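You operate a simulated robot arm through the tools that you are given. There is no shell and no other tool. Be economical: measure what you need, move in short steps, check, and stop when the job is done.

You run a simulated two-armed robot. Do the job below in one go: nothing can be reset, and whatever is moved stays where it is left.

Task
Run the green cord round the red peg, the purple round the white peg.
Fine: each cable goes round those pegs only; each plug goes home in the clip of its colour, lever closed; then tug each till its window turns green; leave the white cord alone.

Only the result counts: the job must be done as asked and must still hold three seconds after the hand-in. Knocking over, shifting, dropping, spilling or breaking anything else fails it.

Robot
Two 7-joint arms with fingered hands on one trunk, on a base that drives. Base frame: it is fixed to the floor where the robot stands at the start and does not move with it; the origin is under the middle of the robot, x ahead of it, y to its left, z up; the surface under the hand at the start is at about z = 0.808. Readings come in m, rad, newtons and seconds.
The left shoulder is at the start at [0.042, 0.163, 1.061], the right one opposite. Places, roughly: green clip [0.6, -0.2, 0.8]; purple clip [0.5, -0.2, 0.8]; white cord (7x3x3 cm) [0.5, -0.4, 0.8]. Payload 4 kg a hand.
Tool frame (each hand has its own): the origin (TCP) lies between the finger pads and is the grasp point; the fingertips stand 0.036 m ahead of it; z points along the fingers, y is the line along which they close. Largest opening 0.124 m; the body of the gripper starts 0.042 m behind the TCP. The gripper is a hand of 4 fingers: y runs from the thumb to the fingers, the wrist lies at [-0.015, -0.099, -0.189] in the tool frame, and closing takes about 1.5 s.
Orientation is that of the tool frame in the base frame, as [roll, pitch, yaw] about the fixed x, y, z axes, in that order (R = Rz(yaw) Ry(pitch) Rx(roll)). With the fingers straight down and the wrist toward the robot, the tool's x, y and z point along [0, 1, 0], [1, 0, 0] and [0, 0, -1] of the base frame.

Tools
- The arms move only by the tool arm_command. It takes "left_rows", "right_rows" or both (then of equal length, played together; a hand with none holds still); each is a list of rows, each a list of 7 numbers: the turn, a rotation vector about the tool's x, y, z in rad, then the shift along the tool's x, y, z in cm, then the gripper command, from -1 (fully open) to 1 (shut), values between in proportion. In form: [[rx, ry, rz, x, y, z, fingers], ...]. A call has 1 to 8 rows; each row is the pose to reach, as a shift and turn from the pose commanded when the call began, along the tool's axes at that moment. Rows are played at 5 a second. More than 0.05 m and 0.15 rad between two rows, or a gripper value outside its range, and nothing of the call is played. Where a pose cannot be reached the arm comes as near as it can. A force on the tool above 40 N (or 10 N above the force at the start of the call, whichever is more), or a blocked arm, ends the call early, and 0.2 s more pass. The fingers move at their own pace (about 0.045 m/s each) and stop on an object; they squeeze with about 28 N. The grip force told is the motor's: it shows also when the fingers shut on nothing. Time passes only in rows, and 0.2 s behind the last, so rows that repeat a pose let the fingers close. The reply holds the time, the measured pose of the TCP, the force on the tool along the base axes, the opening and the grip force, in the units named above and with some noise, with the torque about the TCP (base axes, N m) and any sound that the robot's microphone picked up.
- Cameras (640 x 400 px; columns grow to the right, rows downward): "scene" is now at [0.1455, -0.022, 1.2885]; the picture's right is [-0.24, -0.97, 0.04], its down [-0.57, 0.11, -0.81] and it looks along [0.79, -0.22, -0.58] (base axes); focal length 258 px, centre (320, 200). "left" rides on the left gripper at [-0.075, -0.086, -0.123] in its tool frame; the picture's right is [-0.70, -0.34, 0.63], its down [0.64, -0.68, 0.35] and it looks along [0.32, 0.65, 0.69] (tool axes); focal length 275 px, centre (320, 200). "right" rides on the right gripper at [0.075, -0.086, -0.123] in its tool frame; the picture's right is [-0.70, 0.34, -0.63], its down [-0.65, -0.68, 0.35] and it looks along [-0.32, 0.65, 0.69] (tool axes); focal length 275 px, centre (320, 200). There is no depth. A picture from a camera that has moved, and an enlarged one, comes with that camera's place and axes in the base frame and with its lens.
- camera(camera): a new picture of that camera. The clock stands still meanwhile.
- move_column(by): slides the trunk up (or, below 0, down) by that many m; the arms and the scene camera ride with it, the base frame stays. It gives what a move gives, with no picture.
- steer(legs): drives the robot by 1 to 6 legs, each [ahead, left, turn to the left] in m, m and rad, along the robot's own axes; the way and the turn of a leg run together, so that a leg with both is an arc; at most 1.5 m and 3.142 rad a leg. The arms and the cameras ride along, it lands a little off, and it stops where it bumps. It gives what a move gives.
- preshape(shape, hand): the hand has 4 fingers and takes this shape, open, in about a second: jaw (thumb against the fingers, like two jaws); tri (thumb and two fingers); tip (a fingertip pinch); poke (one finger out to press); point (the index stretched); flat (the hand flat); cup (the hand cupped); fist (a fist). The gripper value then closes the fingers along that shape, each until it touches; the sizes above hold for jaw. It gives what a move gives, with no picture.
- turn_head(pan, tilt): turns the head with the scene camera to pan (to the left, within 1.501 rad either way) and tilt (down, from -0.506 to 1.204), counted from straight ahead of the robot. It gives what a move gives.
- close_up(camera, box): a new picture of the part [left, top, right, bottom] of that camera's present view, enlarged. The clock stands still meanwhile.
- finish_job(): hands the job in; it is judged then, once.

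Go step by step. Nothing tells you exact positions but the pictures and the camera data: compare them with the known pose of the tool, close in by small moves and look again before you grip or let go. The budget is 120 turns and 100 pictures, counting those below and the enlarged ones. Unless the task says otherwise, let go and move clear before handing in, and close with one line.

The tools are called after ">>>" as a command line: name --argument value ..., lists and objects as JSON in quotes. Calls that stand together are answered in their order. arm_command: Moves the arms, as the interface text tells. Its arguments: {"type":"object","properties":{"left_rows":{"type":"array","items":{"type":"array","items":{"type":"number"}}},"right_rows":{"type":"array","items":{"type":"array","items":{"type":"number"}}}},"required":[]} The other tools are called the same way: move_column (by) slides the trunk up or down; preshape (shape, hand) gives the hand a shape; steer (legs) drives the base; turn_head (pan, tilt) turns the head that bears the scene camera; camera (camera) takes a picture; close_up (camera, box) takes an enlarged picture of a part of a camera's view; finish_job () hands the job in.

At the start:

```text
time_s: 0.0
left_ee_pos: [0.7482, 0.1861, 1.1152]
left_tool_rot: [3.141, 0.0, 1.57]
left_ft_force: [0.1, 0.1, -1.0]
left_moment: [0.01, 0.01, -0.01]
left_gripper_width: 0.1237
left_finger_force: 0.2
left_shape: jaw
right_ee_pos: [0.5929, -0.424, 1.0948]
right_tool_rot: [-3.141, -0.001, 1.571]
right_ft_force: [0.0, 0.5, 0.7]
right_moment: [0.03, 0.01, -0.03]
right_gripper_width: 0.1236
right_finger_force: 0.0
right_shape: jaw
trunk travel left (down, up): [-0.225, 0.253]
robot x, y, heading: [-0.0007, 0.0004, 0.003]
head pan, tilt: [-0.248, 0.469]
```

scene: 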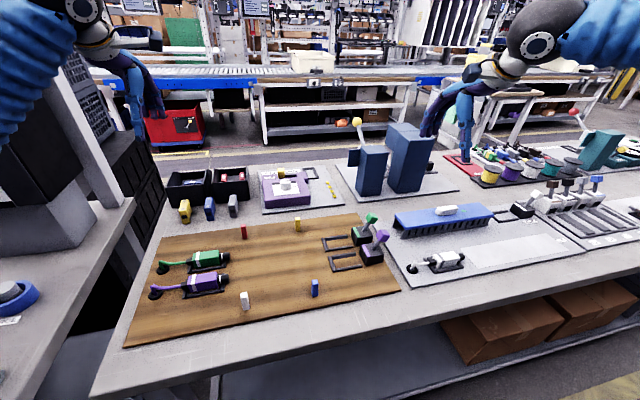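
right: 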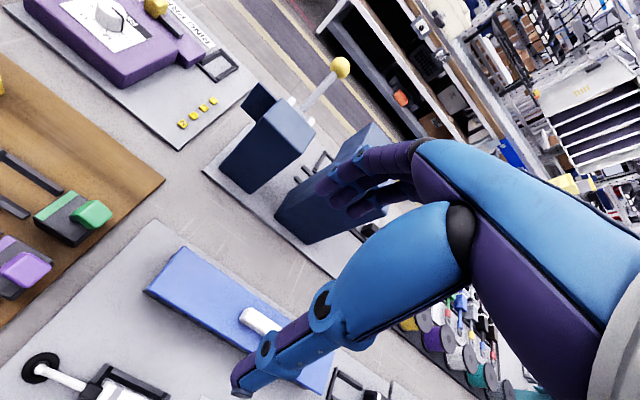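
left: 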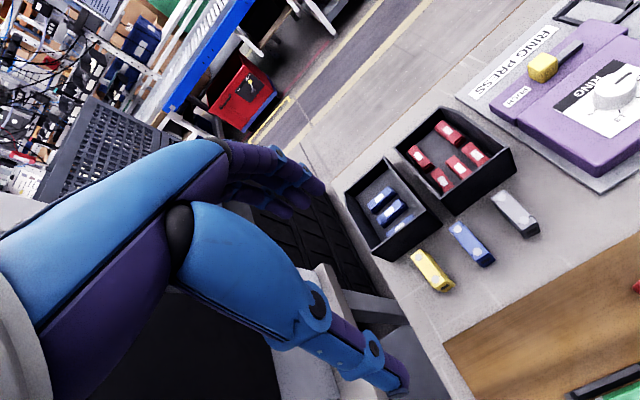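

I see a wooden board with green and purple plugs at the left, pegs (red, yellow, white, blue) and the two clips at the right. I'll look closer first.

>>> close_up --camera "scene" --box '[130, 200, 290, 300]'

>>> close_up --camera "scene" --box '[270, 200, 430, 300]'

```text
4.00 times, centred on (210, 250) of scene
camera zoom: at [0.1455, -0.022, 1.2885], right [-0.24, -0.97, 0.04], down [-0.57, 0.11, -0.81], along [0.79, -0.22, -0.58], focal length 1031 px, centre (760, 0)
```

zoom: 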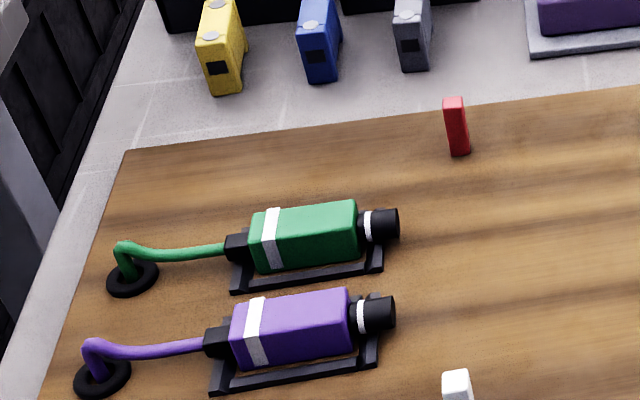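

```text
4.00 times, centred on (350, 250) of scene
camera zoom: at [0.1455, -0.022, 1.2885], right [-0.24, -0.97, 0.04], down [-0.57, 0.11, -0.81], along [0.79, -0.22, -0.58], focal length 1031 px, centre (200, 0)
```

zoom: 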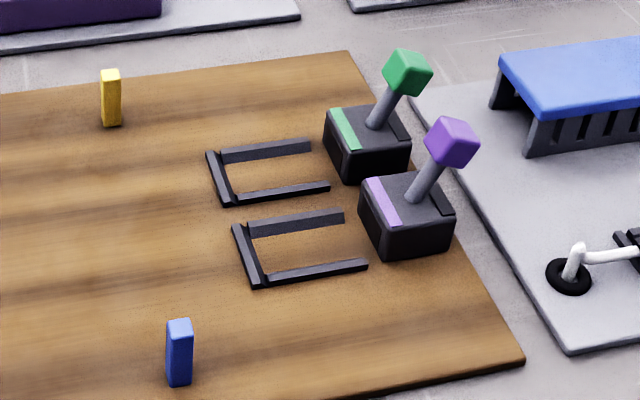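

Board laid out: plugs near y≈0.11, red peg ≈(0.665,0.03), white peg ≈(0.463,0.035), clips ≈y −0.26. I'll back up 0.1 m for reach and look again.

>>> steer --legs '[[-0.1, 0, 0]]'

>>> turn_head --pan -0.15 --tilt 0.6

>>> camera --camera "scene"

>>> camera --camera "right"

```text
time_s: 1.2
left_ee_pos: [0.6411, 0.187, 1.1169]
left_tool_rot: [3.139, 0.0, 1.571]
left_ft_force: [-0.6, -0.5, 0.2]
left_moment: [0.02, -0.02, 0.0]
left_gripper_width: 0.1238
left_finger_force: 0.0
left_shape: jaw
right_ee_pos: [0.488, -0.4227, 1.0964]
right_tool_rot: [-3.142, 0.0, 1.57]
right_ft_force: [-0.1, -0.5, 1.2]
right_moment: [-0.01, -0.02, 0.0]
right_gripper_width: 0.1235
right_finger_force: 0.1
right_shape: jaw
trunk travel left (down, up): [-0.225, 0.253]
robot x, y, heading: [-0.106, -0.0031, 0.001]
head pan, tilt: [-0.248, 0.469]
```

```text
time_s: 1.9
left_ee_pos: [0.6428, 0.186, 1.1135]
left_tool_rot: [-3.141, -0.001, 1.57]
left_ft_force: [-1.0, 0.7, 0.1]
left_moment: [0.01, 0.02, -0.01]
left_gripper_width: 0.1236
left_finger_force: 0.0
left_shape: jaw
right_ee_pos: [0.4908, -0.4233, 1.095]
right_tool_rot: [-3.141, 0.0, 1.571]
right_ft_force: [0.3, -0.1, 0.1]
right_moment: [0.01, 0.03, -0.01]
right_gripper_width: 0.1237
right_finger_force: 0.1
right_shape: jaw
trunk travel left (down, up): [-0.225, 0.253]
robot x, y, heading: [-0.1017, 0.0018, 0.001]
head pan, tilt: [-0.15, 0.6]
```

```text
94 pictures are left
camera scene: at [0.0392, -0.0127, 1.277], right [-0.15, -0.99, 0.02], down [-0.68, 0.08, -0.73], along [0.72, -0.12, -0.68], focal length 258 px, centre (320, 200)
```

scene: 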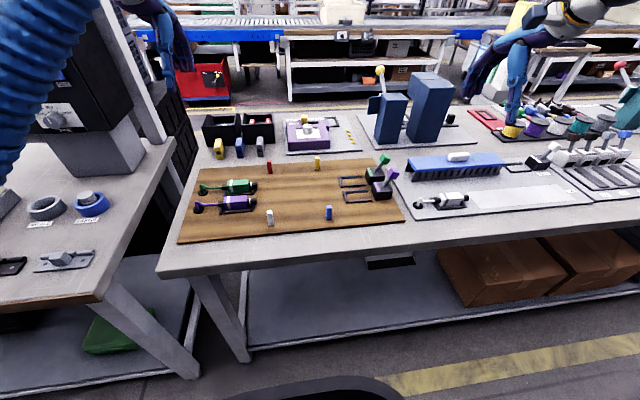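

```text
93 pictures are left
camera right: at [0.4046, -0.3492, 1.2169], right [0.34, -0.7, 0.63], down [-0.68, -0.65, -0.35], along [0.65, -0.32, -0.69], focal length 275 px, centre (320, 200)
```

right: 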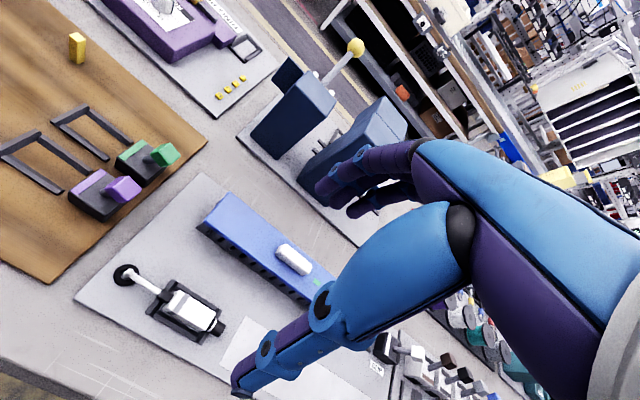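

Moving the right hand to view the clips up close.

>>> arm_command --right_rows '[[0, 0, 0, 4, 0, 2, -1], [0, 0, 0, 8, 0, 4, -1], [0, 0, 0, 12, 0, 7, -1], [0, 0, 0, 16, -1, 10, -1], [0, 0, 0, 17.8, -1.5, 13, -1]]'

>>> camera --camera "right"

>>> close_up --camera "scene" --box '[330, 140, 410, 210]'

```text
refused: row 4 steps farther than a row can; nothing moved
```

```text
92 pictures are left
camera right: at [0.4046, -0.3492, 1.2169], right [0.34, -0.7, 0.63], down [-0.68, -0.65, -0.35], along [0.65, -0.32, -0.69], focal length 275 px, centre (320, 200)
```

right: 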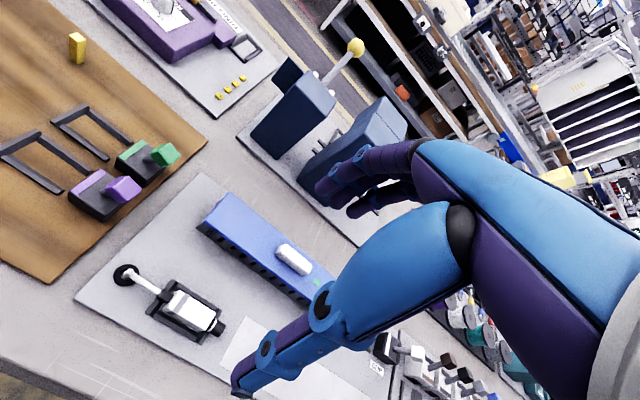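

```text
5.71 times, centred on (370, 175) of scene
camera zoom: at [0.0392, -0.0127, 1.277], right [-0.15, -0.99, 0.02], down [-0.68, 0.08, -0.73], along [0.72, -0.12, -0.68], focal length 1473 px, centre (34, 343)
```

zoom: 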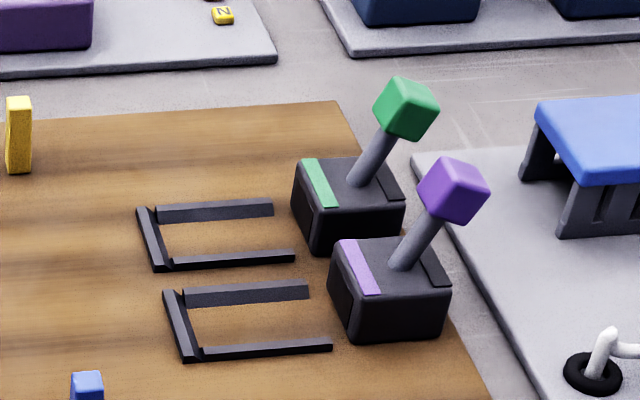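

>>> arm_command --right_rows '[[0, 0, 0, 4, 0, 2, -1], [0, 0, 0, 8, 0, 4, -1], [0, 0, 0, 12, 0, 6.5, -1], [0, 0, 0, 15, -1, 9.5, -1], [0, 0, 0, 17.8, -1.5, 13, -1]]'

>>> camera --camera "right"

```text
time_s: 3.0
left_ee_pos: [0.6438, 0.1876, 1.1131]
left_tool_rot: [-3.138, 0.0, 1.571]
left_ft_force: [0.7, 0.5, 0.5]
left_moment: [0.01, 0.02, 0.01]
left_gripper_width: 0.1237
left_finger_force: 0.1
left_shape: jaw
right_ee_pos: [0.4734, -0.246, 0.9639]
right_tool_rot: [-3.142, 0.001, 1.57]
right_ft_force: [-0.7, -0.4, -0.9]
right_moment: [-0.01, 0.03, 0.01]
right_gripper_width: 0.1236
right_finger_force: 0.1
right_shape: jaw
trunk travel left (down, up): [-0.225, 0.253]
robot x, y, heading: [-0.1058, 0.0017, 0.002]
head pan, tilt: [-0.15, 0.6]
```

```text
90 pictures are left
camera right: at [0.3876, -0.1706, 1.0859], right [0.34, -0.7, 0.63], down [-0.68, -0.65, -0.34], along [0.65, -0.32, -0.69], focal length 275 px, centre (320, 200)
```

right: 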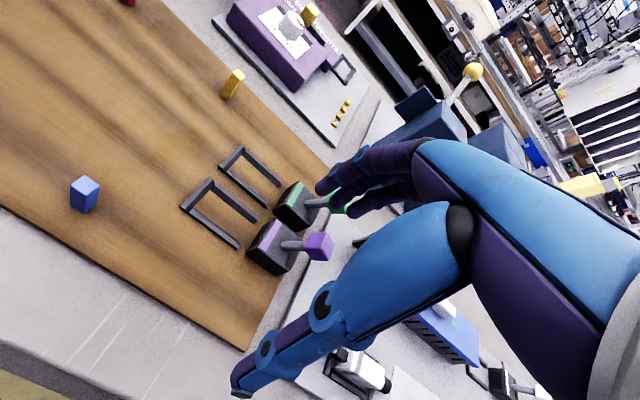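

>>> close_up --camera "right" --box '[170, 130, 350, 280]'

>>> close_up --camera "scene" --box '[185, 160, 265, 230]'

>>> close_up --camera "scene" --box '[395, 150, 485, 220]'

```text
2.67 times, centred on (260, 205) of right
camera zoom: at [0.3876, -0.1706, 1.0859], right [0.34, -0.7, 0.63], down [-0.68, -0.65, -0.34], along [0.65, -0.32, -0.69], focal length 734 px, centre (480, 187)
```

zoom: 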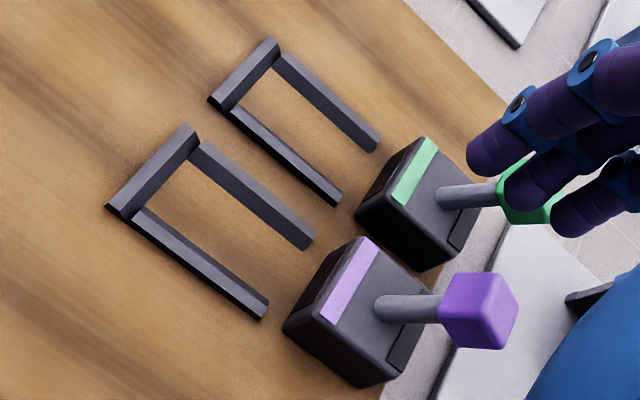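

```text
5.71 times, centred on (225, 195) of scene
camera zoom: at [0.0402, -0.0118, 1.2767], right [-0.15, -0.99, 0.02], down [-0.68, 0.08, -0.73], along [0.72, -0.12, -0.68], focal length 1473 px, centre (863, 229)
```

zoom: 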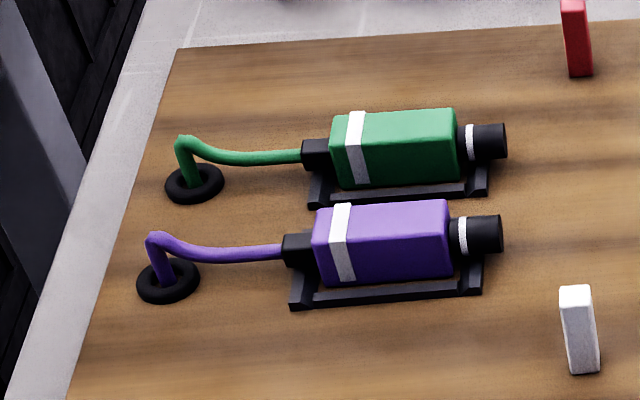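

```text
5.71 times, centred on (440, 185) of scene
camera zoom: at [0.0402, -0.0118, 1.2767], right [-0.15, -0.99, 0.02], down [-0.68, 0.08, -0.73], along [0.72, -0.12, -0.68], focal length 1473 px, centre (-366, 286)
```

zoom: 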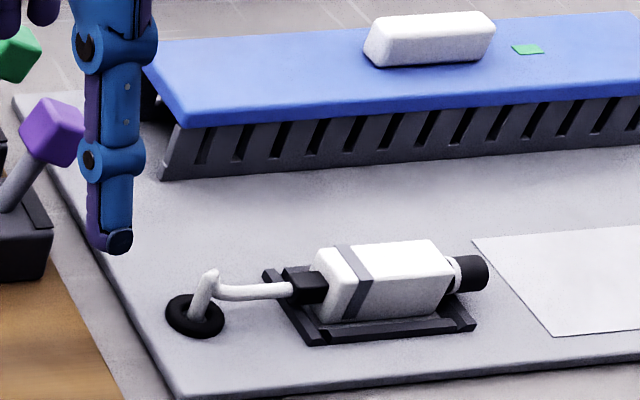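

Frames and clips understood; now move the right hand above the green plug.

>>> arm_command --right_rows '[[0, 0, 0, 4.5, 1.5, 0, -1], [0, 0, 0, 9, 3, 0, -1], [0, 0, 0, 13.6, 4.5, 0, -1], [0, 0, 0, 18, 6, 0, -1], [0, 0, 0, 22.6, 7.5, 0, -1], [0, 0, 0, 27.1, 9, 0, -1], [0, 0, 0, 31.7, 10.4, 0, -1], [0, 0, 0, 36.3, 11.8, 0, -1]]'

>>> camera --camera "right"

>>> close_up --camera "scene" --box '[165, 100, 325, 230]'

```text
time_s: 4.8
left_ee_pos: [0.6446, 0.1862, 1.1136]
left_tool_rot: [-3.14, -0.001, 1.57]
left_ft_force: [1.0, 0.0, 0.1]
left_moment: [0.01, -0.01, 0.0]
left_gripper_width: 0.1239
left_finger_force: 0.1
left_shape: jaw
right_ee_pos: [0.5369, -0.012, 0.9883]
right_tool_rot: [-3.14, -0.001, 1.571]
right_ft_force: [-0.7, 0.1, 0.2]
right_moment: [0.0, 0.03, -0.02]
right_gripper_width: 0.1238
right_finger_force: 0.1
right_shape: jaw
right hand out of reach, approached as far as the arm can: row 6, 7, 8
trunk travel left (down, up): [-0.225, 0.253]
robot x, y, heading: [-0.107, 0.004, -0.0]
head pan, tilt: [-0.15, 0.6]
```

```text
86 pictures are left
camera right: at [0.4514, 0.0637, 1.1112], right [0.34, -0.7, 0.63], down [-0.68, -0.64, -0.35], along [0.65, -0.31, -0.69], focal length 275 px, centre (320, 200)
```

right: 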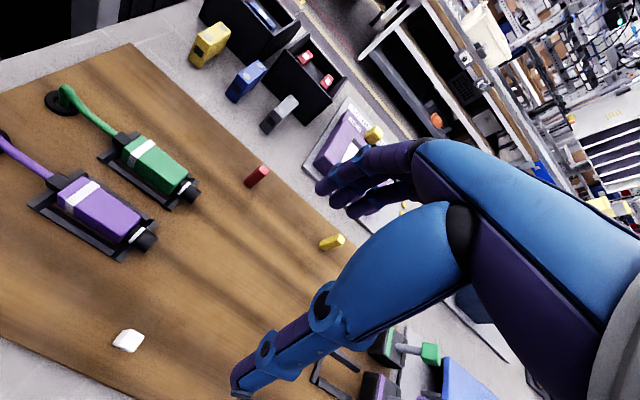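

```text
3.08 times, centred on (245, 165) of scene
camera zoom: at [0.0407, -0.013, 1.2765], right [-0.15, -0.99, 0.02], down [-0.68, 0.09, -0.73], along [0.72, -0.12, -0.68], focal length 793 px, centre (551, 308)
```

zoom: 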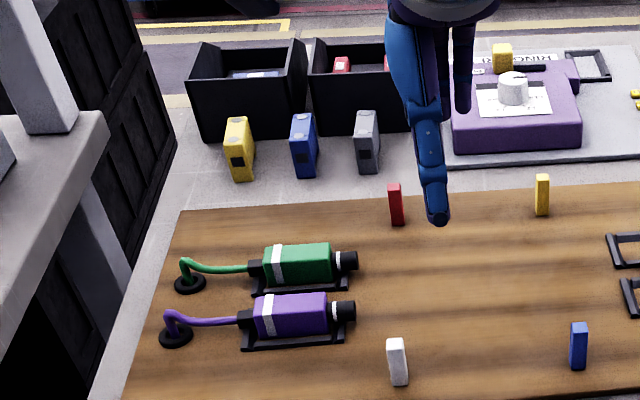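

The right arm can't reach past y≈0 from here, so I'll tuck the left hand in and then shift the robot left.

>>> arm_command --left_rows '[[0, 0, 0, -2.2, -3, -1, -1], [0, 0, 0, -4.4, -6, -2, -1], [0, 0, 0, -6.6, -9, -3, -1], [0, 0, 0, -8.6, -12.5, -4.5, -1]]' --right_rows '[[0, 0, 0, -4, 0, 0, -1], [0, 0, 0, -8, 0, 0, -1], [0, 0, 0, -12, 0, 0, -1], [0, 0, 0, -15, 0, 0, -1]]'

>>> steer --legs '[[0, 0.17, 0]]'

>>> camera --camera "scene"

```text
time_s: 5.8
left_ee_pos: [0.5163, 0.1009, 1.1611]
left_tool_rot: [3.138, 0.001, 1.573]
left_ft_force: [-0.1, -0.8, 0.8]
left_moment: [0.0, -0.05, 0.0]
left_gripper_width: 0.1237
left_finger_force: 0.0
left_shape: jaw
right_ee_pos: [0.5366, -0.1595, 0.9862]
right_tool_rot: [3.139, -0.002, 1.572]
right_ft_force: [-0.8, -1.0, -0.5]
right_moment: [0.03, -0.03, 0.0]
right_gripper_width: 0.1239
right_finger_force: 0.0
right_shape: jaw
trunk travel left (down, up): [-0.225, 0.253]
robot x, y, heading: [-0.1032, -0.0003, -0.001]
head pan, tilt: [-0.15, 0.6]
```

```text
time_s: 7.3
left_ee_pos: [0.5171, 0.2698, 1.1594]
left_tool_rot: [3.141, 0.002, 1.572]
left_ft_force: [0.7, 0.8, 0.6]
left_moment: [-0.04, -0.02, -0.02]
left_gripper_width: 0.1235
left_finger_force: 0.0
left_shape: jaw
right_ee_pos: [0.5368, 0.012, 0.9867]
right_tool_rot: [-3.14, 0.002, 1.573]
right_ft_force: [-0.6, 0.3, -0.1]
right_moment: [-0.03, 0.0, 0.02]
right_gripper_width: 0.1237
right_finger_force: 0.2
right_shape: jaw
trunk travel left (down, up): [-0.225, 0.253]
robot x, y, heading: [-0.1028, 0.1675, 0.002]
head pan, tilt: [-0.15, 0.6]
```

```text
84 pictures are left
camera scene: at [0.0388, 0.1568, 1.277], right [-0.15, -0.99, 0.02], down [-0.68, 0.08, -0.73], along [0.72, -0.12, -0.68], focal length 258 px, centre (320, 200)
```

scene: 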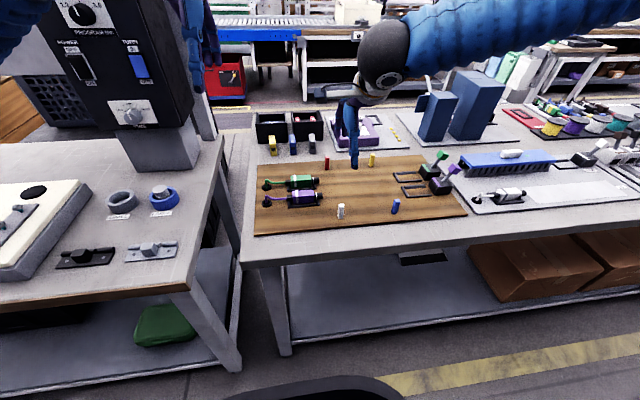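

Shift succeeded. Now move the right hand over the green plug.

>>> arm_command --right_rows '[[0, 0, 0, 3.5, 1.8, 0.5, -1], [0, 0, 0, 7, 3.6, 1, -1], [0, 0, 0, 10.5, 5.4, 2, -1], [0, 0, 0, 10.5, 5.4, 3, -1]]'

>>> camera --camera "right"

>>> close_up --camera "scene" --box '[240, 130, 400, 230]'

```text
time_s: 8.3
left_ee_pos: [0.5161, 0.2692, 1.1617]
left_tool_rot: [3.141, 0.001, 1.572]
left_ft_force: [0.4, -0.1, 0.2]
left_moment: [-0.02, -0.01, -0.01]
left_gripper_width: 0.1237
left_finger_force: 0.1
left_shape: jaw
right_ee_pos: [0.5894, 0.1133, 0.9583]
right_tool_rot: [3.141, 0.0, 1.572]
right_ft_force: [0.2, 0.0, 1.0]
right_moment: [0.02, 0.0, 0.03]
right_gripper_width: 0.1239
right_finger_force: 0.1
right_shape: jaw
trunk travel left (down, up): [-0.225, 0.253]
robot x, y, heading: [-0.1047, 0.1698, 0.002]
head pan, tilt: [-0.15, 0.6]
```

```text
83 pictures are left
camera right: at [0.5029, 0.1878, 1.0794], right [0.34, -0.7, 0.63], down [-0.68, -0.65, -0.35], along [0.65, -0.31, -0.69], focal length 275 px, centre (320, 200)
```

right: 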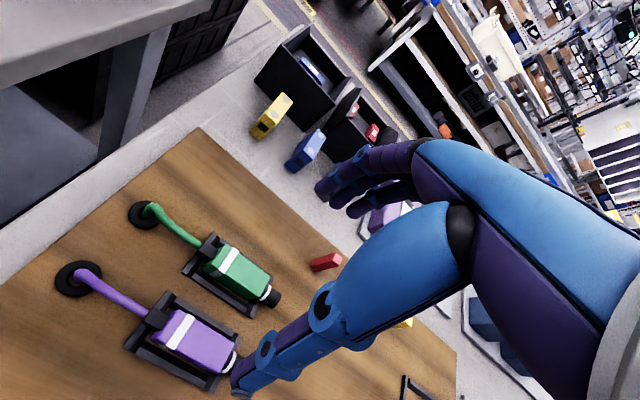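

```text
4.00 times, centred on (320, 180) of scene
camera zoom: at [0.0375, 0.1547, 1.2774], right [-0.15, -0.99, 0.02], down [-0.68, 0.08, -0.73], along [0.72, -0.12, -0.68], focal length 1031 px, centre (320, 280)
```

zoom: 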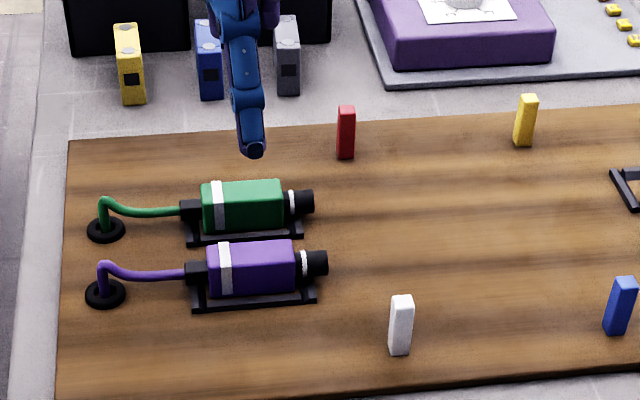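

Plug at ≈(0.591,0.119). I'll narrow the opening to ~6 cm and descend partway, then check.

>>> arm_command --right_rows '[[0, 0, 0, 0.4, 0.1, 0, 0.05], [0, 0, 0, 0.4, 0.1, 2, 0.05], [0, 0, 0, 0.4, 0.1, 4, 0.05], [0, 0, 0, 0.4, 0.1, 5, 0.05], [0, 0, 0, 0.4, 0.1, 5, 0.05]]'

>>> camera --camera "right"

>>> close_up --camera "scene" --box '[240, 130, 400, 230]'

```text
time_s: 9.5
left_ee_pos: [0.5185, 0.2691, 1.1607]
left_tool_rot: [3.141, 0.0, 1.572]
left_ft_force: [0.4, -0.2, 0.0]
left_moment: [-0.02, 0.02, 0.0]
left_gripper_width: 0.1237
left_finger_force: 0.0
left_shape: jaw
right_ee_pos: [0.591, 0.1192, 0.9044]
right_tool_rot: [3.141, 0.0, 1.574]
right_ft_force: [-0.5, -0.7, -0.1]
right_moment: [-0.02, -0.03, 0.01]
right_gripper_width: 0.059
right_finger_force: 0.1
right_shape: jaw
trunk travel left (down, up): [-0.225, 0.253]
robot x, y, heading: [-0.0989, 0.1692, 0.001]
head pan, tilt: [-0.15, 0.6]
```

```text
81 pictures are left
camera right: at [0.5057, 0.1931, 1.0266], right [0.34, -0.7, 0.63], down [-0.68, -0.65, -0.35], along [0.65, -0.31, -0.69], focal length 275 px, centre (320, 200)
```

right: 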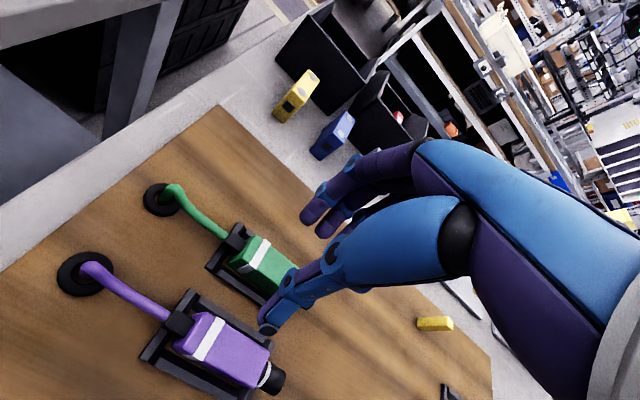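

```text
4.00 times, centred on (320, 180) of scene
camera zoom: at [0.0387, 0.155, 1.277], right [-0.15, -0.99, 0.02], down [-0.68, 0.08, -0.73], along [0.72, -0.12, -0.68], focal length 1031 px, centre (320, 280)
```

zoom: 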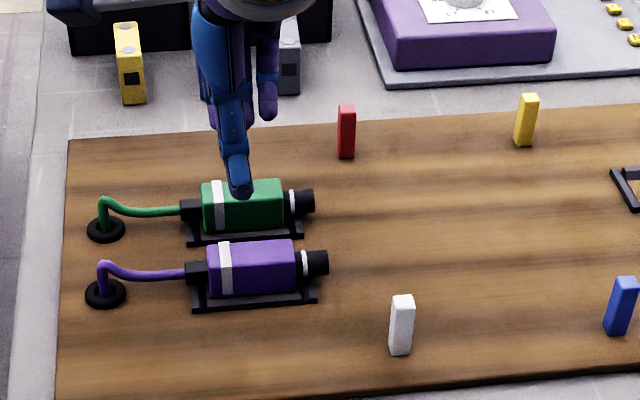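

Alignment looks good; descend to z≈0.86 and close.

>>> arm_command --right_rows '[[0, 0, 0, 0, 0.1, 1.5, 0.07], [0, 0, 0, 0, 0.1, 3, 0.07], [0, 0, 0, 0, 0.1, 4.3, 0.07]]'

>>> camera --camera "right"

>>> close_up --camera "scene" --box '[260, 150, 340, 210]'

```text
time_s: 10.3
left_ee_pos: [0.5142, 0.269, 1.1639]
left_tool_rot: [3.139, 0.0, 1.573]
left_ft_force: [-0.6, -0.4, 1.0]
left_moment: [-0.02, -0.05, -0.03]
left_gripper_width: 0.1239
left_finger_force: 0.0
left_shape: jaw
right_ee_pos: [0.5928, 0.1205, 0.8686]
right_tool_rot: [3.132, -0.004, 1.573]
right_ft_force: [8.2, 0.2, 42.4]
right_moment: [0.12, 1.71, -0.02]
right_gripper_width: 0.0583
right_finger_force: 0.1
right_shape: jaw
trunk travel left (down, up): [-0.225, 0.253]
robot x, y, heading: [-0.1039, 0.1662, 0.005]
head pan, tilt: [-0.15, 0.6]
```

```text
79 pictures are left
camera right: at [0.5059, 0.1947, 0.9908], right [0.33, -0.7, 0.64], down [-0.68, -0.64, -0.35], along [0.66, -0.31, -0.69], focal length 275 px, centre (320, 200)
```

right: 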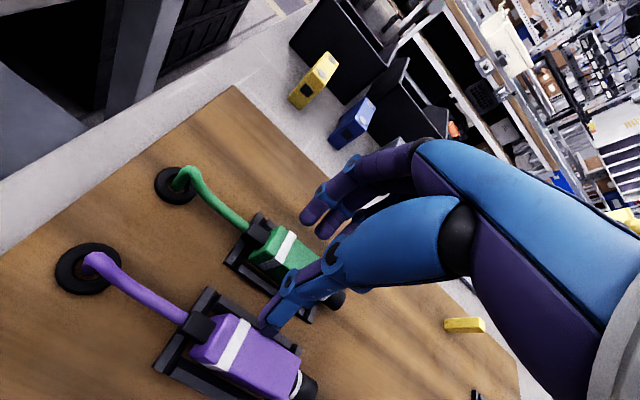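

```text
6.67 times, centred on (300, 180) of scene
camera zoom: at [0.0358, 0.1552, 1.2785], right [-0.15, -0.99, 0.02], down [-0.68, 0.08, -0.73], along [0.72, -0.12, -0.68], focal length 1718 px, centre (453, 333)
```

zoom: 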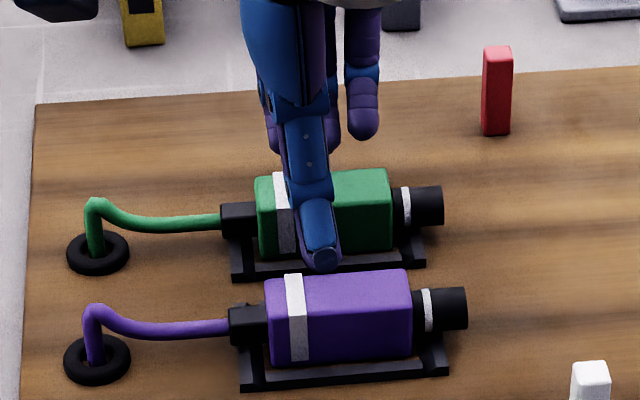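

The thumb touched the purple plug's top edge. Raise and measure the gap more exactly.

>>> arm_command --right_rows '[[0, 0, 0, 0, 0, -2, 0.07], [0, 0, 0, 0, 0, -6, 0.07]]'

>>> close_up --camera "scene" --box '[280, 166, 328, 196]'

>>> close_up --camera "right" --box '[150, 200, 310, 370]'

```text
time_s: 10.9
left_ee_pos: [0.5158, 0.2701, 1.1616]
left_tool_rot: [3.138, -0.001, 1.573]
left_ft_force: [-0.8, -0.1, 0.0]
left_moment: [0.02, -0.01, -0.02]
left_gripper_width: 0.124
left_finger_force: 0.1
left_shape: jaw
right_ee_pos: [0.5897, 0.1191, 0.9236]
right_tool_rot: [-3.14, 0.001, 1.573]
right_ft_force: [-1.0, -0.8, 0.6]
right_moment: [0.01, -0.03, 0.02]
right_gripper_width: 0.0575
right_finger_force: 0.0
right_shape: jaw
trunk travel left (down, up): [-0.225, 0.253]
robot x, y, heading: [-0.1052, 0.1673, 0.006]
head pan, tilt: [-0.15, 0.6]
```

```text
13.33 times, centred on (304, 181) of scene
camera zoom: at [0.037, 0.1554, 1.2774], right [-0.15, -0.99, 0.02], down [-0.68, 0.08, -0.73], along [0.72, -0.12, -0.68], focal length 3437 px, centre (533, 453)
```

zoom: 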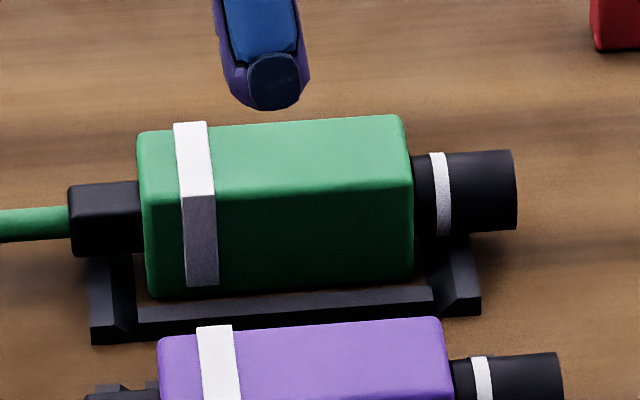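

```text
2.35 times, centred on (230, 285) of right
camera zoom: at [0.5046, 0.1939, 1.0454], right [0.34, -0.69, 0.63], down [-0.68, -0.65, -0.35], along [0.65, -0.31, -0.69], focal length 648 px, centre (532, 0)
```

zoom: 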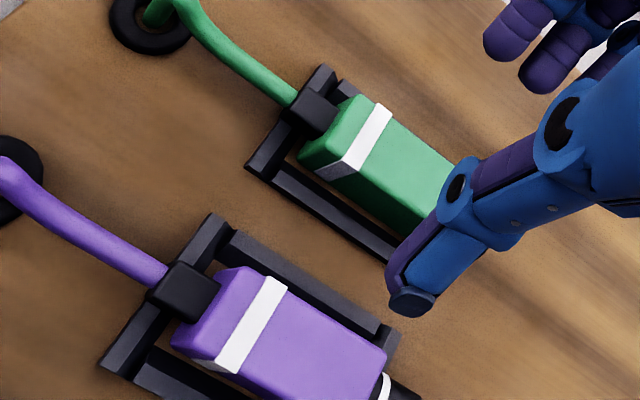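

Body is about 22 mm wide at x≈0.583–0.605, top z≈0.843; the contact was a cradle rail. Descend to TCP z≈0.873 and close.

>>> arm_command --right_rows '[[0, 0, 0, 0, 0.3, 2, 0.15], [0, 0, 0, 0, 0.3, 4, 0.15], [0, 0, 0, 0, 0.3, 5.0, 0.15], [0, 0, 0, 0, 0.3, 5.0, 1], [0, 0, 0, 0, 0.3, 5.0, 1], [0, 0, 0, 0, 0.3, 5.0, 1], [0, 0, 0, 0, 0.3, 5.0, 1], [0, 0, 0, 0, 0.3, 5.0, 1]]'

>>> close_up --camera "scene" --box '[260, 150, 340, 210]'

>>> close_up --camera "right" --box '[150, 200, 350, 370]'

```text
time_s: 12.7
left_ee_pos: [0.5176, 0.268, 1.1607]
left_tool_rot: [3.141, -0.001, 1.572]
left_ft_force: [0.3, -0.8, -0.2]
left_moment: [0.0, 0.0, -0.04]
left_gripper_width: 0.1233
left_finger_force: 0.1
left_shape: jaw
right_ee_pos: [0.5974, 0.1191, 0.8771]
right_tool_rot: [3.136, -0.002, 1.572]
right_ft_force: [17.1, -2.5, 34.5]
right_moment: [0.02, -0.81, -0.13]
right_gripper_width: 0.0
right_finger_force: 28.5
right_shape: jaw
trunk travel left (down, up): [-0.225, 0.253]
robot x, y, heading: [-0.1031, 0.1716, 0.004]
head pan, tilt: [-0.15, 0.6]
```

```text
6.67 times, centred on (300, 180) of scene
camera zoom: at [0.0377, 0.1548, 1.2776], right [-0.15, -0.99, 0.02], down [-0.68, 0.08, -0.73], along [0.72, -0.12, -0.68], focal length 1718 px, centre (453, 333)
```

zoom: 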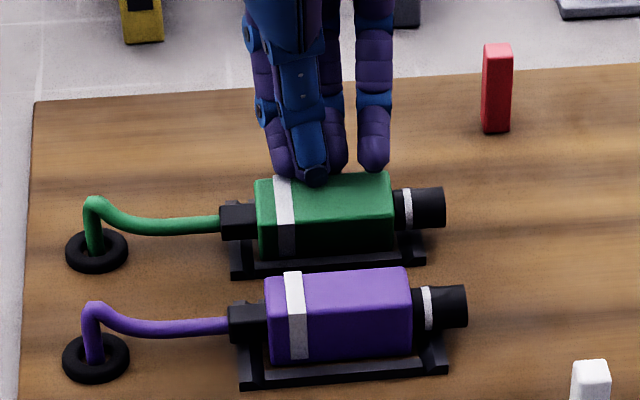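

```text
2.35 times, centred on (250, 285) of right
camera zoom: at [0.5108, 0.1939, 0.9985], right [0.33, -0.7, 0.63], down [-0.68, -0.64, -0.35], along [0.65, -0.31, -0.69], focal length 648 px, centre (485, 0)
```

zoom: 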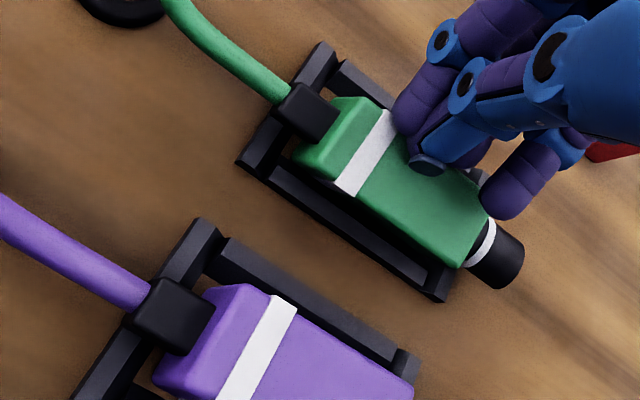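

The fingers slid over the plug's top; I need to go ~6 mm deeper. Raise, reopen, go down to just touch the rails, and close.

>>> arm_command --right_rows '[[0, 0, 0, 0, 0, -3, 0.1], [0, 0, 0, 0, 0, -3, 0.1], [0, 0, 0, 0, 0, -3, 0.1], [0, 0, 0, 0, 0, -3, 0.1], [0, 0, 0, 0, 0, -1, 0.15], [0, 0, 0, 0, 0, 0.2, 0.2]]'

>>> close_up --camera "scene" --box '[280, 166, 328, 196]'

>>> close_up --camera "right" --box '[190, 200, 350, 340]'

```text
time_s: 14.1
left_ee_pos: [0.5179, 0.2691, 1.1602]
left_tool_rot: [3.141, 0.0, 1.574]
left_ft_force: [0.6, -0.6, 0.9]
left_moment: [0.0, -0.01, 0.01]
left_gripper_width: 0.1237
left_finger_force: 0.0
left_shape: jaw
right_ee_pos: [0.5959, 0.1203, 0.871]
right_tool_rot: [-3.14, -0.002, 1.574]
right_ft_force: [0.4, -0.3, 0.8]
right_moment: [-0.01, 0.0, -0.02]
right_gripper_width: 0.0496
right_finger_force: 0.1
right_shape: jaw
trunk travel left (down, up): [-0.225, 0.253]
robot x, y, heading: [-0.1005, 0.1631, 0.001]
head pan, tilt: [-0.15, 0.6]
```

```text
13.33 times, centred on (304, 181) of scene
camera zoom: at [0.0387, 0.1549, 1.277], right [-0.15, -0.99, 0.02], down [-0.68, 0.08, -0.73], along [0.72, -0.12, -0.68], focal length 3437 px, centre (533, 453)
```

zoom: 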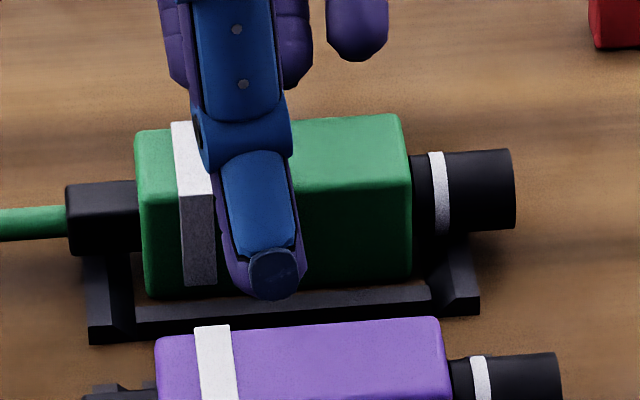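

```text
2.86 times, centred on (270, 270) of right
camera zoom: at [0.5091, 0.1943, 0.993], right [0.34, -0.7, 0.63], down [-0.68, -0.65, -0.35], along [0.65, -0.31, -0.69], focal length 786 px, centre (463, 0)
```

zoom: 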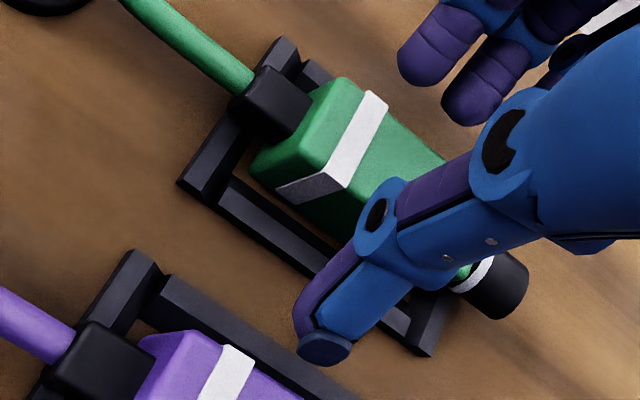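

The fingers sit ~8 mm higher than the thumb, so I'll tilt the hand 0.2 rad to level the tips, go 8 mm lower, and look.

>>> arm_command --right_rows '[[0.1, 0, 0, 0, 0.3, -0.3, 0.1], [0.2, 0, 0, 0, 0.6, -0.2, 0.1], [0.2, 0, 0, 0, 0.6, 0.6, 0.1]]'

>>> close_up --camera "scene" --box '[280, 166, 328, 196]'

>>> close_up --camera "right" --box '[190, 180, 350, 340]'

```text
time_s: 14.9
left_ee_pos: [0.5184, 0.2693, 1.1601]
left_tool_rot: [3.14, 0.001, 1.573]
left_ft_force: [0.5, 0.3, -0.5]
left_moment: [-0.01, 0.0, 0.0]
left_gripper_width: 0.124
left_finger_force: 0.0
left_shape: jaw
right_ee_pos: [0.6009, 0.1192, 0.8654]
right_tool_rot: [-2.941, 0.0, 1.573]
right_ft_force: [-0.3, 0.9, 0.6]
right_moment: [0.0, 0.0, 0.02]
right_gripper_width: 0.0556
right_finger_force: 0.1
right_shape: jaw
trunk travel left (down, up): [-0.225, 0.253]
robot x, y, heading: [-0.1042, 0.1641, 0.002]
head pan, tilt: [-0.15, 0.6]
```

```text
13.33 times, centred on (304, 181) of scene
camera zoom: at [0.0387, 0.155, 1.277], right [-0.15, -0.99, 0.02], down [-0.68, 0.08, -0.73], along [0.72, -0.12, -0.68], focal length 3437 px, centre (533, 453)
```

zoom: 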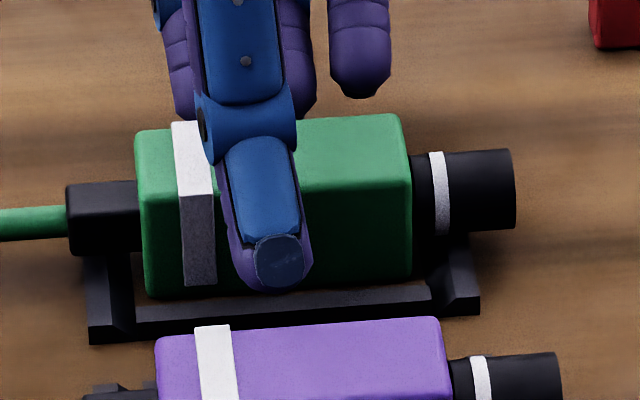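

```text
2.50 times, centred on (270, 260) of right
camera zoom: at [0.5415, 0.1934, 1.0025], right [0.46, -0.7, 0.55], down [-0.74, -0.65, -0.2], along [0.5, -0.31, -0.81], focal length 688 px, centre (445, 50)
```

zoom: 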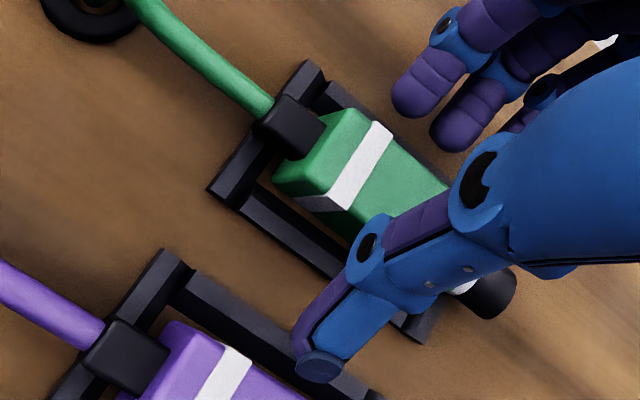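

Tips are now level around z≈0.83. Close.

>>> arm_command --right_rows '[[0, 0, 0, 0, 0, 0.2, 0.1], [0, 0, 0, 0, 0, 0.2, 1], [0, 0, 0, 0, 0, 0.2, 1], [0, 0, 0, 0, 0, 0.2, 1], [0, 0, 0, 0, 0, 0.2, 1], [0, 0, 0, 0, 0, 0.2, 1]]'

>>> close_up --camera "scene" --box '[280, 166, 328, 196]'

>>> close_up --camera "right" --box '[190, 180, 350, 340]'

```text
time_s: 16.3
left_ee_pos: [0.5182, 0.2685, 1.1604]
left_tool_rot: [3.141, 0.002, 1.572]
left_ft_force: [-0.9, -0.2, -1.0]
left_moment: [0.02, 0.01, 0.0]
left_gripper_width: 0.1238
left_finger_force: 0.1
left_shape: jaw
right_ee_pos: [0.6006, 0.1191, 0.8647]
right_tool_rot: [-2.942, 0.0, 1.573]
right_ft_force: [1.9, -0.6, 5.4]
right_moment: [0.01, 0.0, 0.04]
right_gripper_width: 0.0204
right_finger_force: 27.6
right_shape: jaw
trunk travel left (down, up): [-0.225, 0.253]
robot x, y, heading: [-0.1019, 0.1675, -0.0]
head pan, tilt: [-0.15, 0.6]
```

```text
13.33 times, centred on (304, 181) of scene
camera zoom: at [0.0387, 0.155, 1.2771], right [-0.15, -0.99, 0.02], down [-0.68, 0.08, -0.73], along [0.72, -0.12, -0.68], focal length 3437 px, centre (533, 453)
```

zoom: 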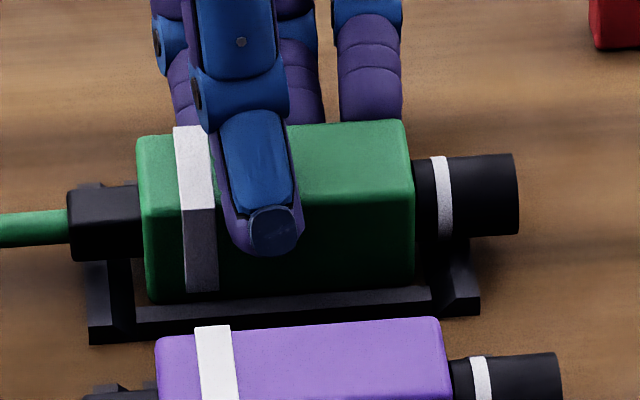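

```text
2.50 times, centred on (270, 260) of right
camera zoom: at [0.541, 0.1933, 1.0006], right [0.46, -0.7, 0.55], down [-0.74, -0.65, -0.2], along [0.5, -0.31, -0.81], focal length 688 px, centre (445, 50)
```

zoom: 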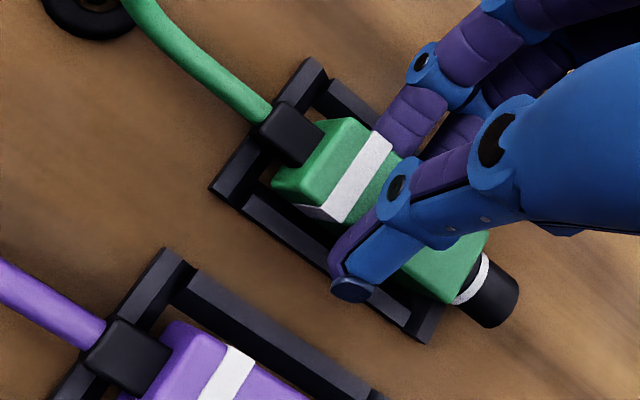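

Gripped (20 mm). Lift a little and check.

>>> arm_command --right_rows '[[0, 0, 0, 0, -0.2, -1, 1], [0, 0, 0, 0, -0.4, -2, 1], [0, 0, 0, 0, -0.8, -4, 1], [0, 0, 0, 0, -1.5, -7.3, 1]]'

>>> close_up --camera "scene" --box '[240, 120, 400, 220]'

>>> camera --camera "right"

```text
time_s: 17.3
left_ee_pos: [0.5165, 0.2697, 1.1617]
left_tool_rot: [3.14, 0.002, 1.573]
left_ft_force: [-0.2, 0.3, 0.0]
left_moment: [-0.03, -0.02, 0.02]
left_gripper_width: 0.1238
left_finger_force: 0.1
left_shape: jaw
right_ee_pos: [0.5983, 0.1176, 0.9399]
right_tool_rot: [-2.941, 0.002, 1.573]
right_ft_force: [-0.6, 0.9, -0.8]
right_moment: [0.02, -0.03, 0.01]
right_gripper_width: 0.0203
right_finger_force: 28.5
right_shape: jaw
trunk travel left (down, up): [-0.225, 0.253]
robot x, y, heading: [-0.101, 0.1702, 0.002]
head pan, tilt: [-0.15, 0.6]
```

```text
4.00 times, centred on (320, 170) of scene
camera zoom: at [0.0379, 0.1552, 1.2773], right [-0.15, -0.99, 0.02], down [-0.68, 0.08, -0.73], along [0.72, -0.12, -0.68], focal length 1031 px, centre (320, 320)
```

zoom: 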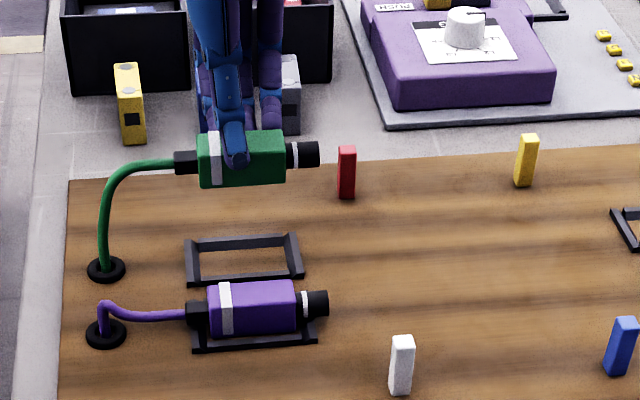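

```text
66 pictures are left
camera right: at [0.5388, 0.1928, 1.0758], right [0.46, -0.7, 0.55], down [-0.74, -0.65, -0.2], along [0.5, -0.32, -0.81], focal length 275 px, centre (320, 200)
```

right: 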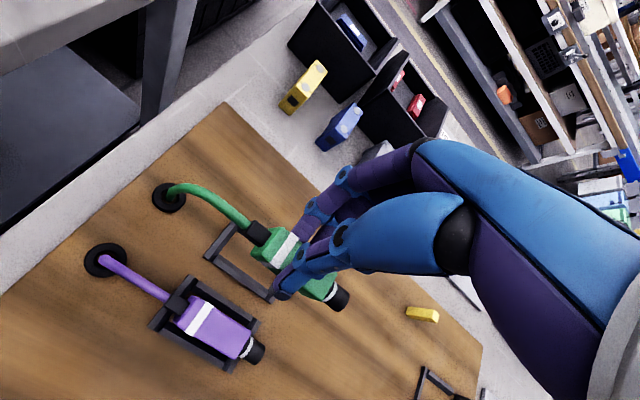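

Lifted well, cord feeds out. Carry high around the outside of the red peg to (0.70, −0.038).

>>> arm_command --right_rows '[[0, 0, 0, -2, 3.53, -0.72, 1], [0, 0, 0, -4, 7.06, -1.43, 1], [0, 0, 0, -6, 10.6, -2.15, 1], [0, 0, 0, -9, 10.6, -2.15, 1], [0, 0, 0, -12, 10.6, -2.15, 1], [0, 0, 0, -15.5, 10.6, -2.15, 1]]'

>>> close_up --camera "scene" --box '[240, 100, 400, 220]'

```text
time_s: 18.7
left_ee_pos: [0.5168, 0.2696, 1.1607]
left_tool_rot: [3.139, 0.0, 1.573]
left_ft_force: [-0.2, 0.0, -0.3]
left_moment: [0.0, -0.01, -0.01]
left_gripper_width: 0.1239
left_finger_force: 0.1
left_shape: jaw
right_ee_pos: [0.7083, -0.037, 0.9406]
right_tool_rot: [-2.941, -0.002, 1.572]
right_ft_force: [-0.3, -1.5, -0.1]
right_moment: [0.02, -0.02, 0.02]
right_gripper_width: 0.0204
right_finger_force: 28.2
right_shape: jaw
trunk travel left (down, up): [-0.225, 0.253]
robot x, y, heading: [-0.1028, 0.1682, 0.006]
head pan, tilt: [-0.15, 0.6]
```

```text
3.33 times, centred on (320, 160) of scene
camera zoom: at [0.038, 0.1543, 1.2772], right [-0.15, -0.99, 0.02], down [-0.68, 0.08, -0.73], along [0.72, -0.12, -0.68], focal length 859 px, centre (320, 333)
```

zoom: 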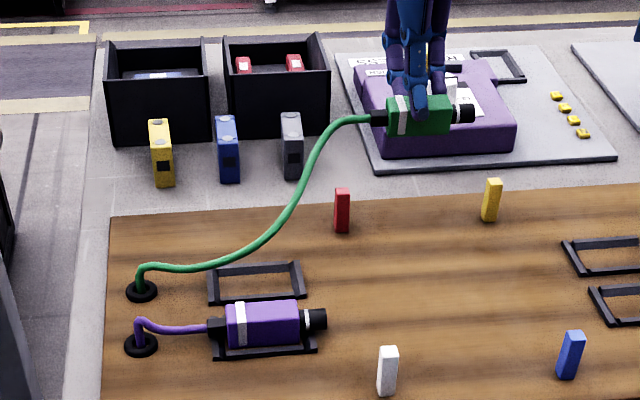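

Cord passes outside the red peg. Lower and then draw inward between the red and yellow pegs.

>>> arm_command --right_rows '[[0, 0, 0, 0, 0.7, 3.4, 1], [0, 0, 0, 0, 1.3, 6.4, 1], [0, 0, 0, 0, -1.6, 7, 1], [0, 0, 0, 0, -4.5, 7.6, 1]]'

>>> close_up --camera "scene" --box '[240, 100, 400, 220]'

```text
time_s: 19.7
left_ee_pos: [0.5175, 0.2693, 1.1607]
left_tool_rot: [3.141, -0.001, 1.572]
left_ft_force: [0.1, 0.4, 0.0]
left_moment: [0.0, -0.03, -0.02]
left_gripper_width: 0.124
left_finger_force: 0.0
left_shape: jaw
right_ee_pos: [0.6503, -0.0354, 0.8706]
right_tool_rot: [-2.942, 0.001, 1.574]
right_ft_force: [0.0, -0.2, -0.6]
right_moment: [-0.01, -0.01, 0.0]
right_gripper_width: 0.0198
right_finger_force: 28.2
right_shape: jaw
trunk travel left (down, up): [-0.225, 0.253]
robot x, y, heading: [-0.1063, 0.1697, -0.004]
head pan, tilt: [-0.15, 0.6]
```

```text
3.33 times, centred on (320, 160) of scene
camera zoom: at [0.0387, 0.1551, 1.2771], right [-0.15, -0.99, 0.02], down [-0.68, 0.08, -0.73], along [0.72, -0.12, -0.68], focal length 859 px, centre (320, 333)
```

zoom: 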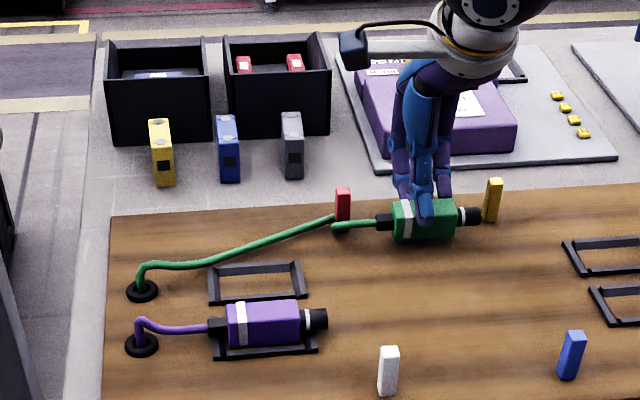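

Cord is wrapped around the red peg. Move further in to x≈0.594 and toward the clip, then inspect the socket.

>>> arm_command --right_rows '[[0, 0, 0, -1.5, -2.7, 0.6, 1], [0, 0, 0, -3.5, -4.9, 1, 1], [0, 0, 0, -6, -5.2, -0.5, 1]]'

>>> camera --camera "right"

>>> close_up --camera "scene" --box '[360, 130, 480, 220]'

```text
time_s: 20.5
left_ee_pos: [0.517, 0.2682, 1.161]
left_tool_rot: [3.141, -0.001, 1.571]
left_ft_force: [0.2, -0.6, -0.1]
left_moment: [0.01, 0.02, -0.04]
left_gripper_width: 0.1237
left_finger_force: 0.1
left_shape: jaw
right_ee_pos: [0.5989, -0.0951, 0.8868]
right_tool_rot: [-2.94, -0.002, 1.573]
right_ft_force: [-1.0, -0.1, -0.6]
right_moment: [0.02, 0.01, 0.0]
right_gripper_width: 0.0202
right_finger_force: 27.5
right_shape: jaw
trunk travel left (down, up): [-0.225, 0.253]
robot x, y, heading: [-0.0999, 0.1636, 0.004]
head pan, tilt: [-0.15, 0.6]
```

```text
63 pictures are left
camera right: at [0.5403, -0.0208, 1.0235], right [0.46, -0.7, 0.55], down [-0.74, -0.65, -0.2], along [0.5, -0.31, -0.81], focal length 275 px, centre (320, 200)
```

right: 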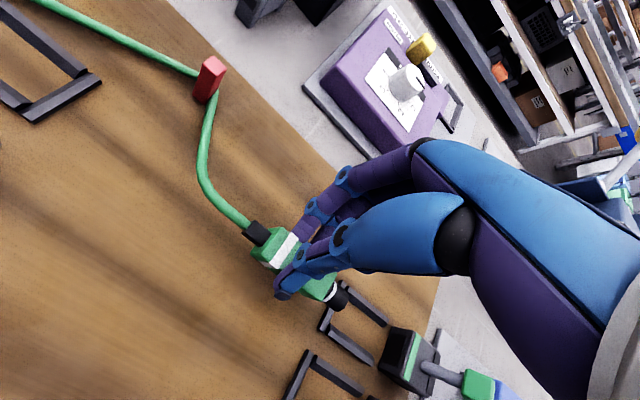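

```text
4.44 times, centred on (420, 175) of scene
camera zoom: at [0.038, 0.1545, 1.2772], right [-0.15, -0.99, 0.02], down [-0.68, 0.08, -0.73], along [0.72, -0.12, -0.68], focal length 1146 px, centre (-124, 311)
```

zoom: 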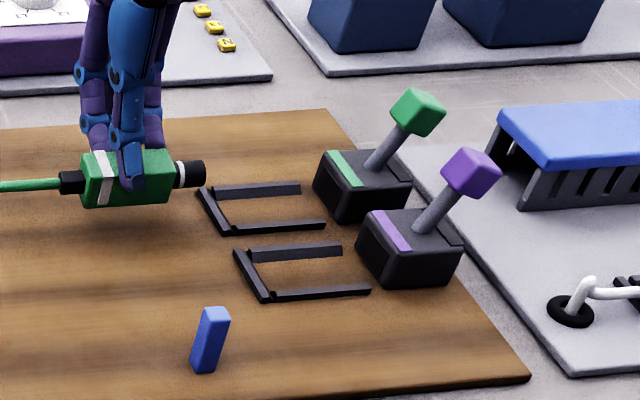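

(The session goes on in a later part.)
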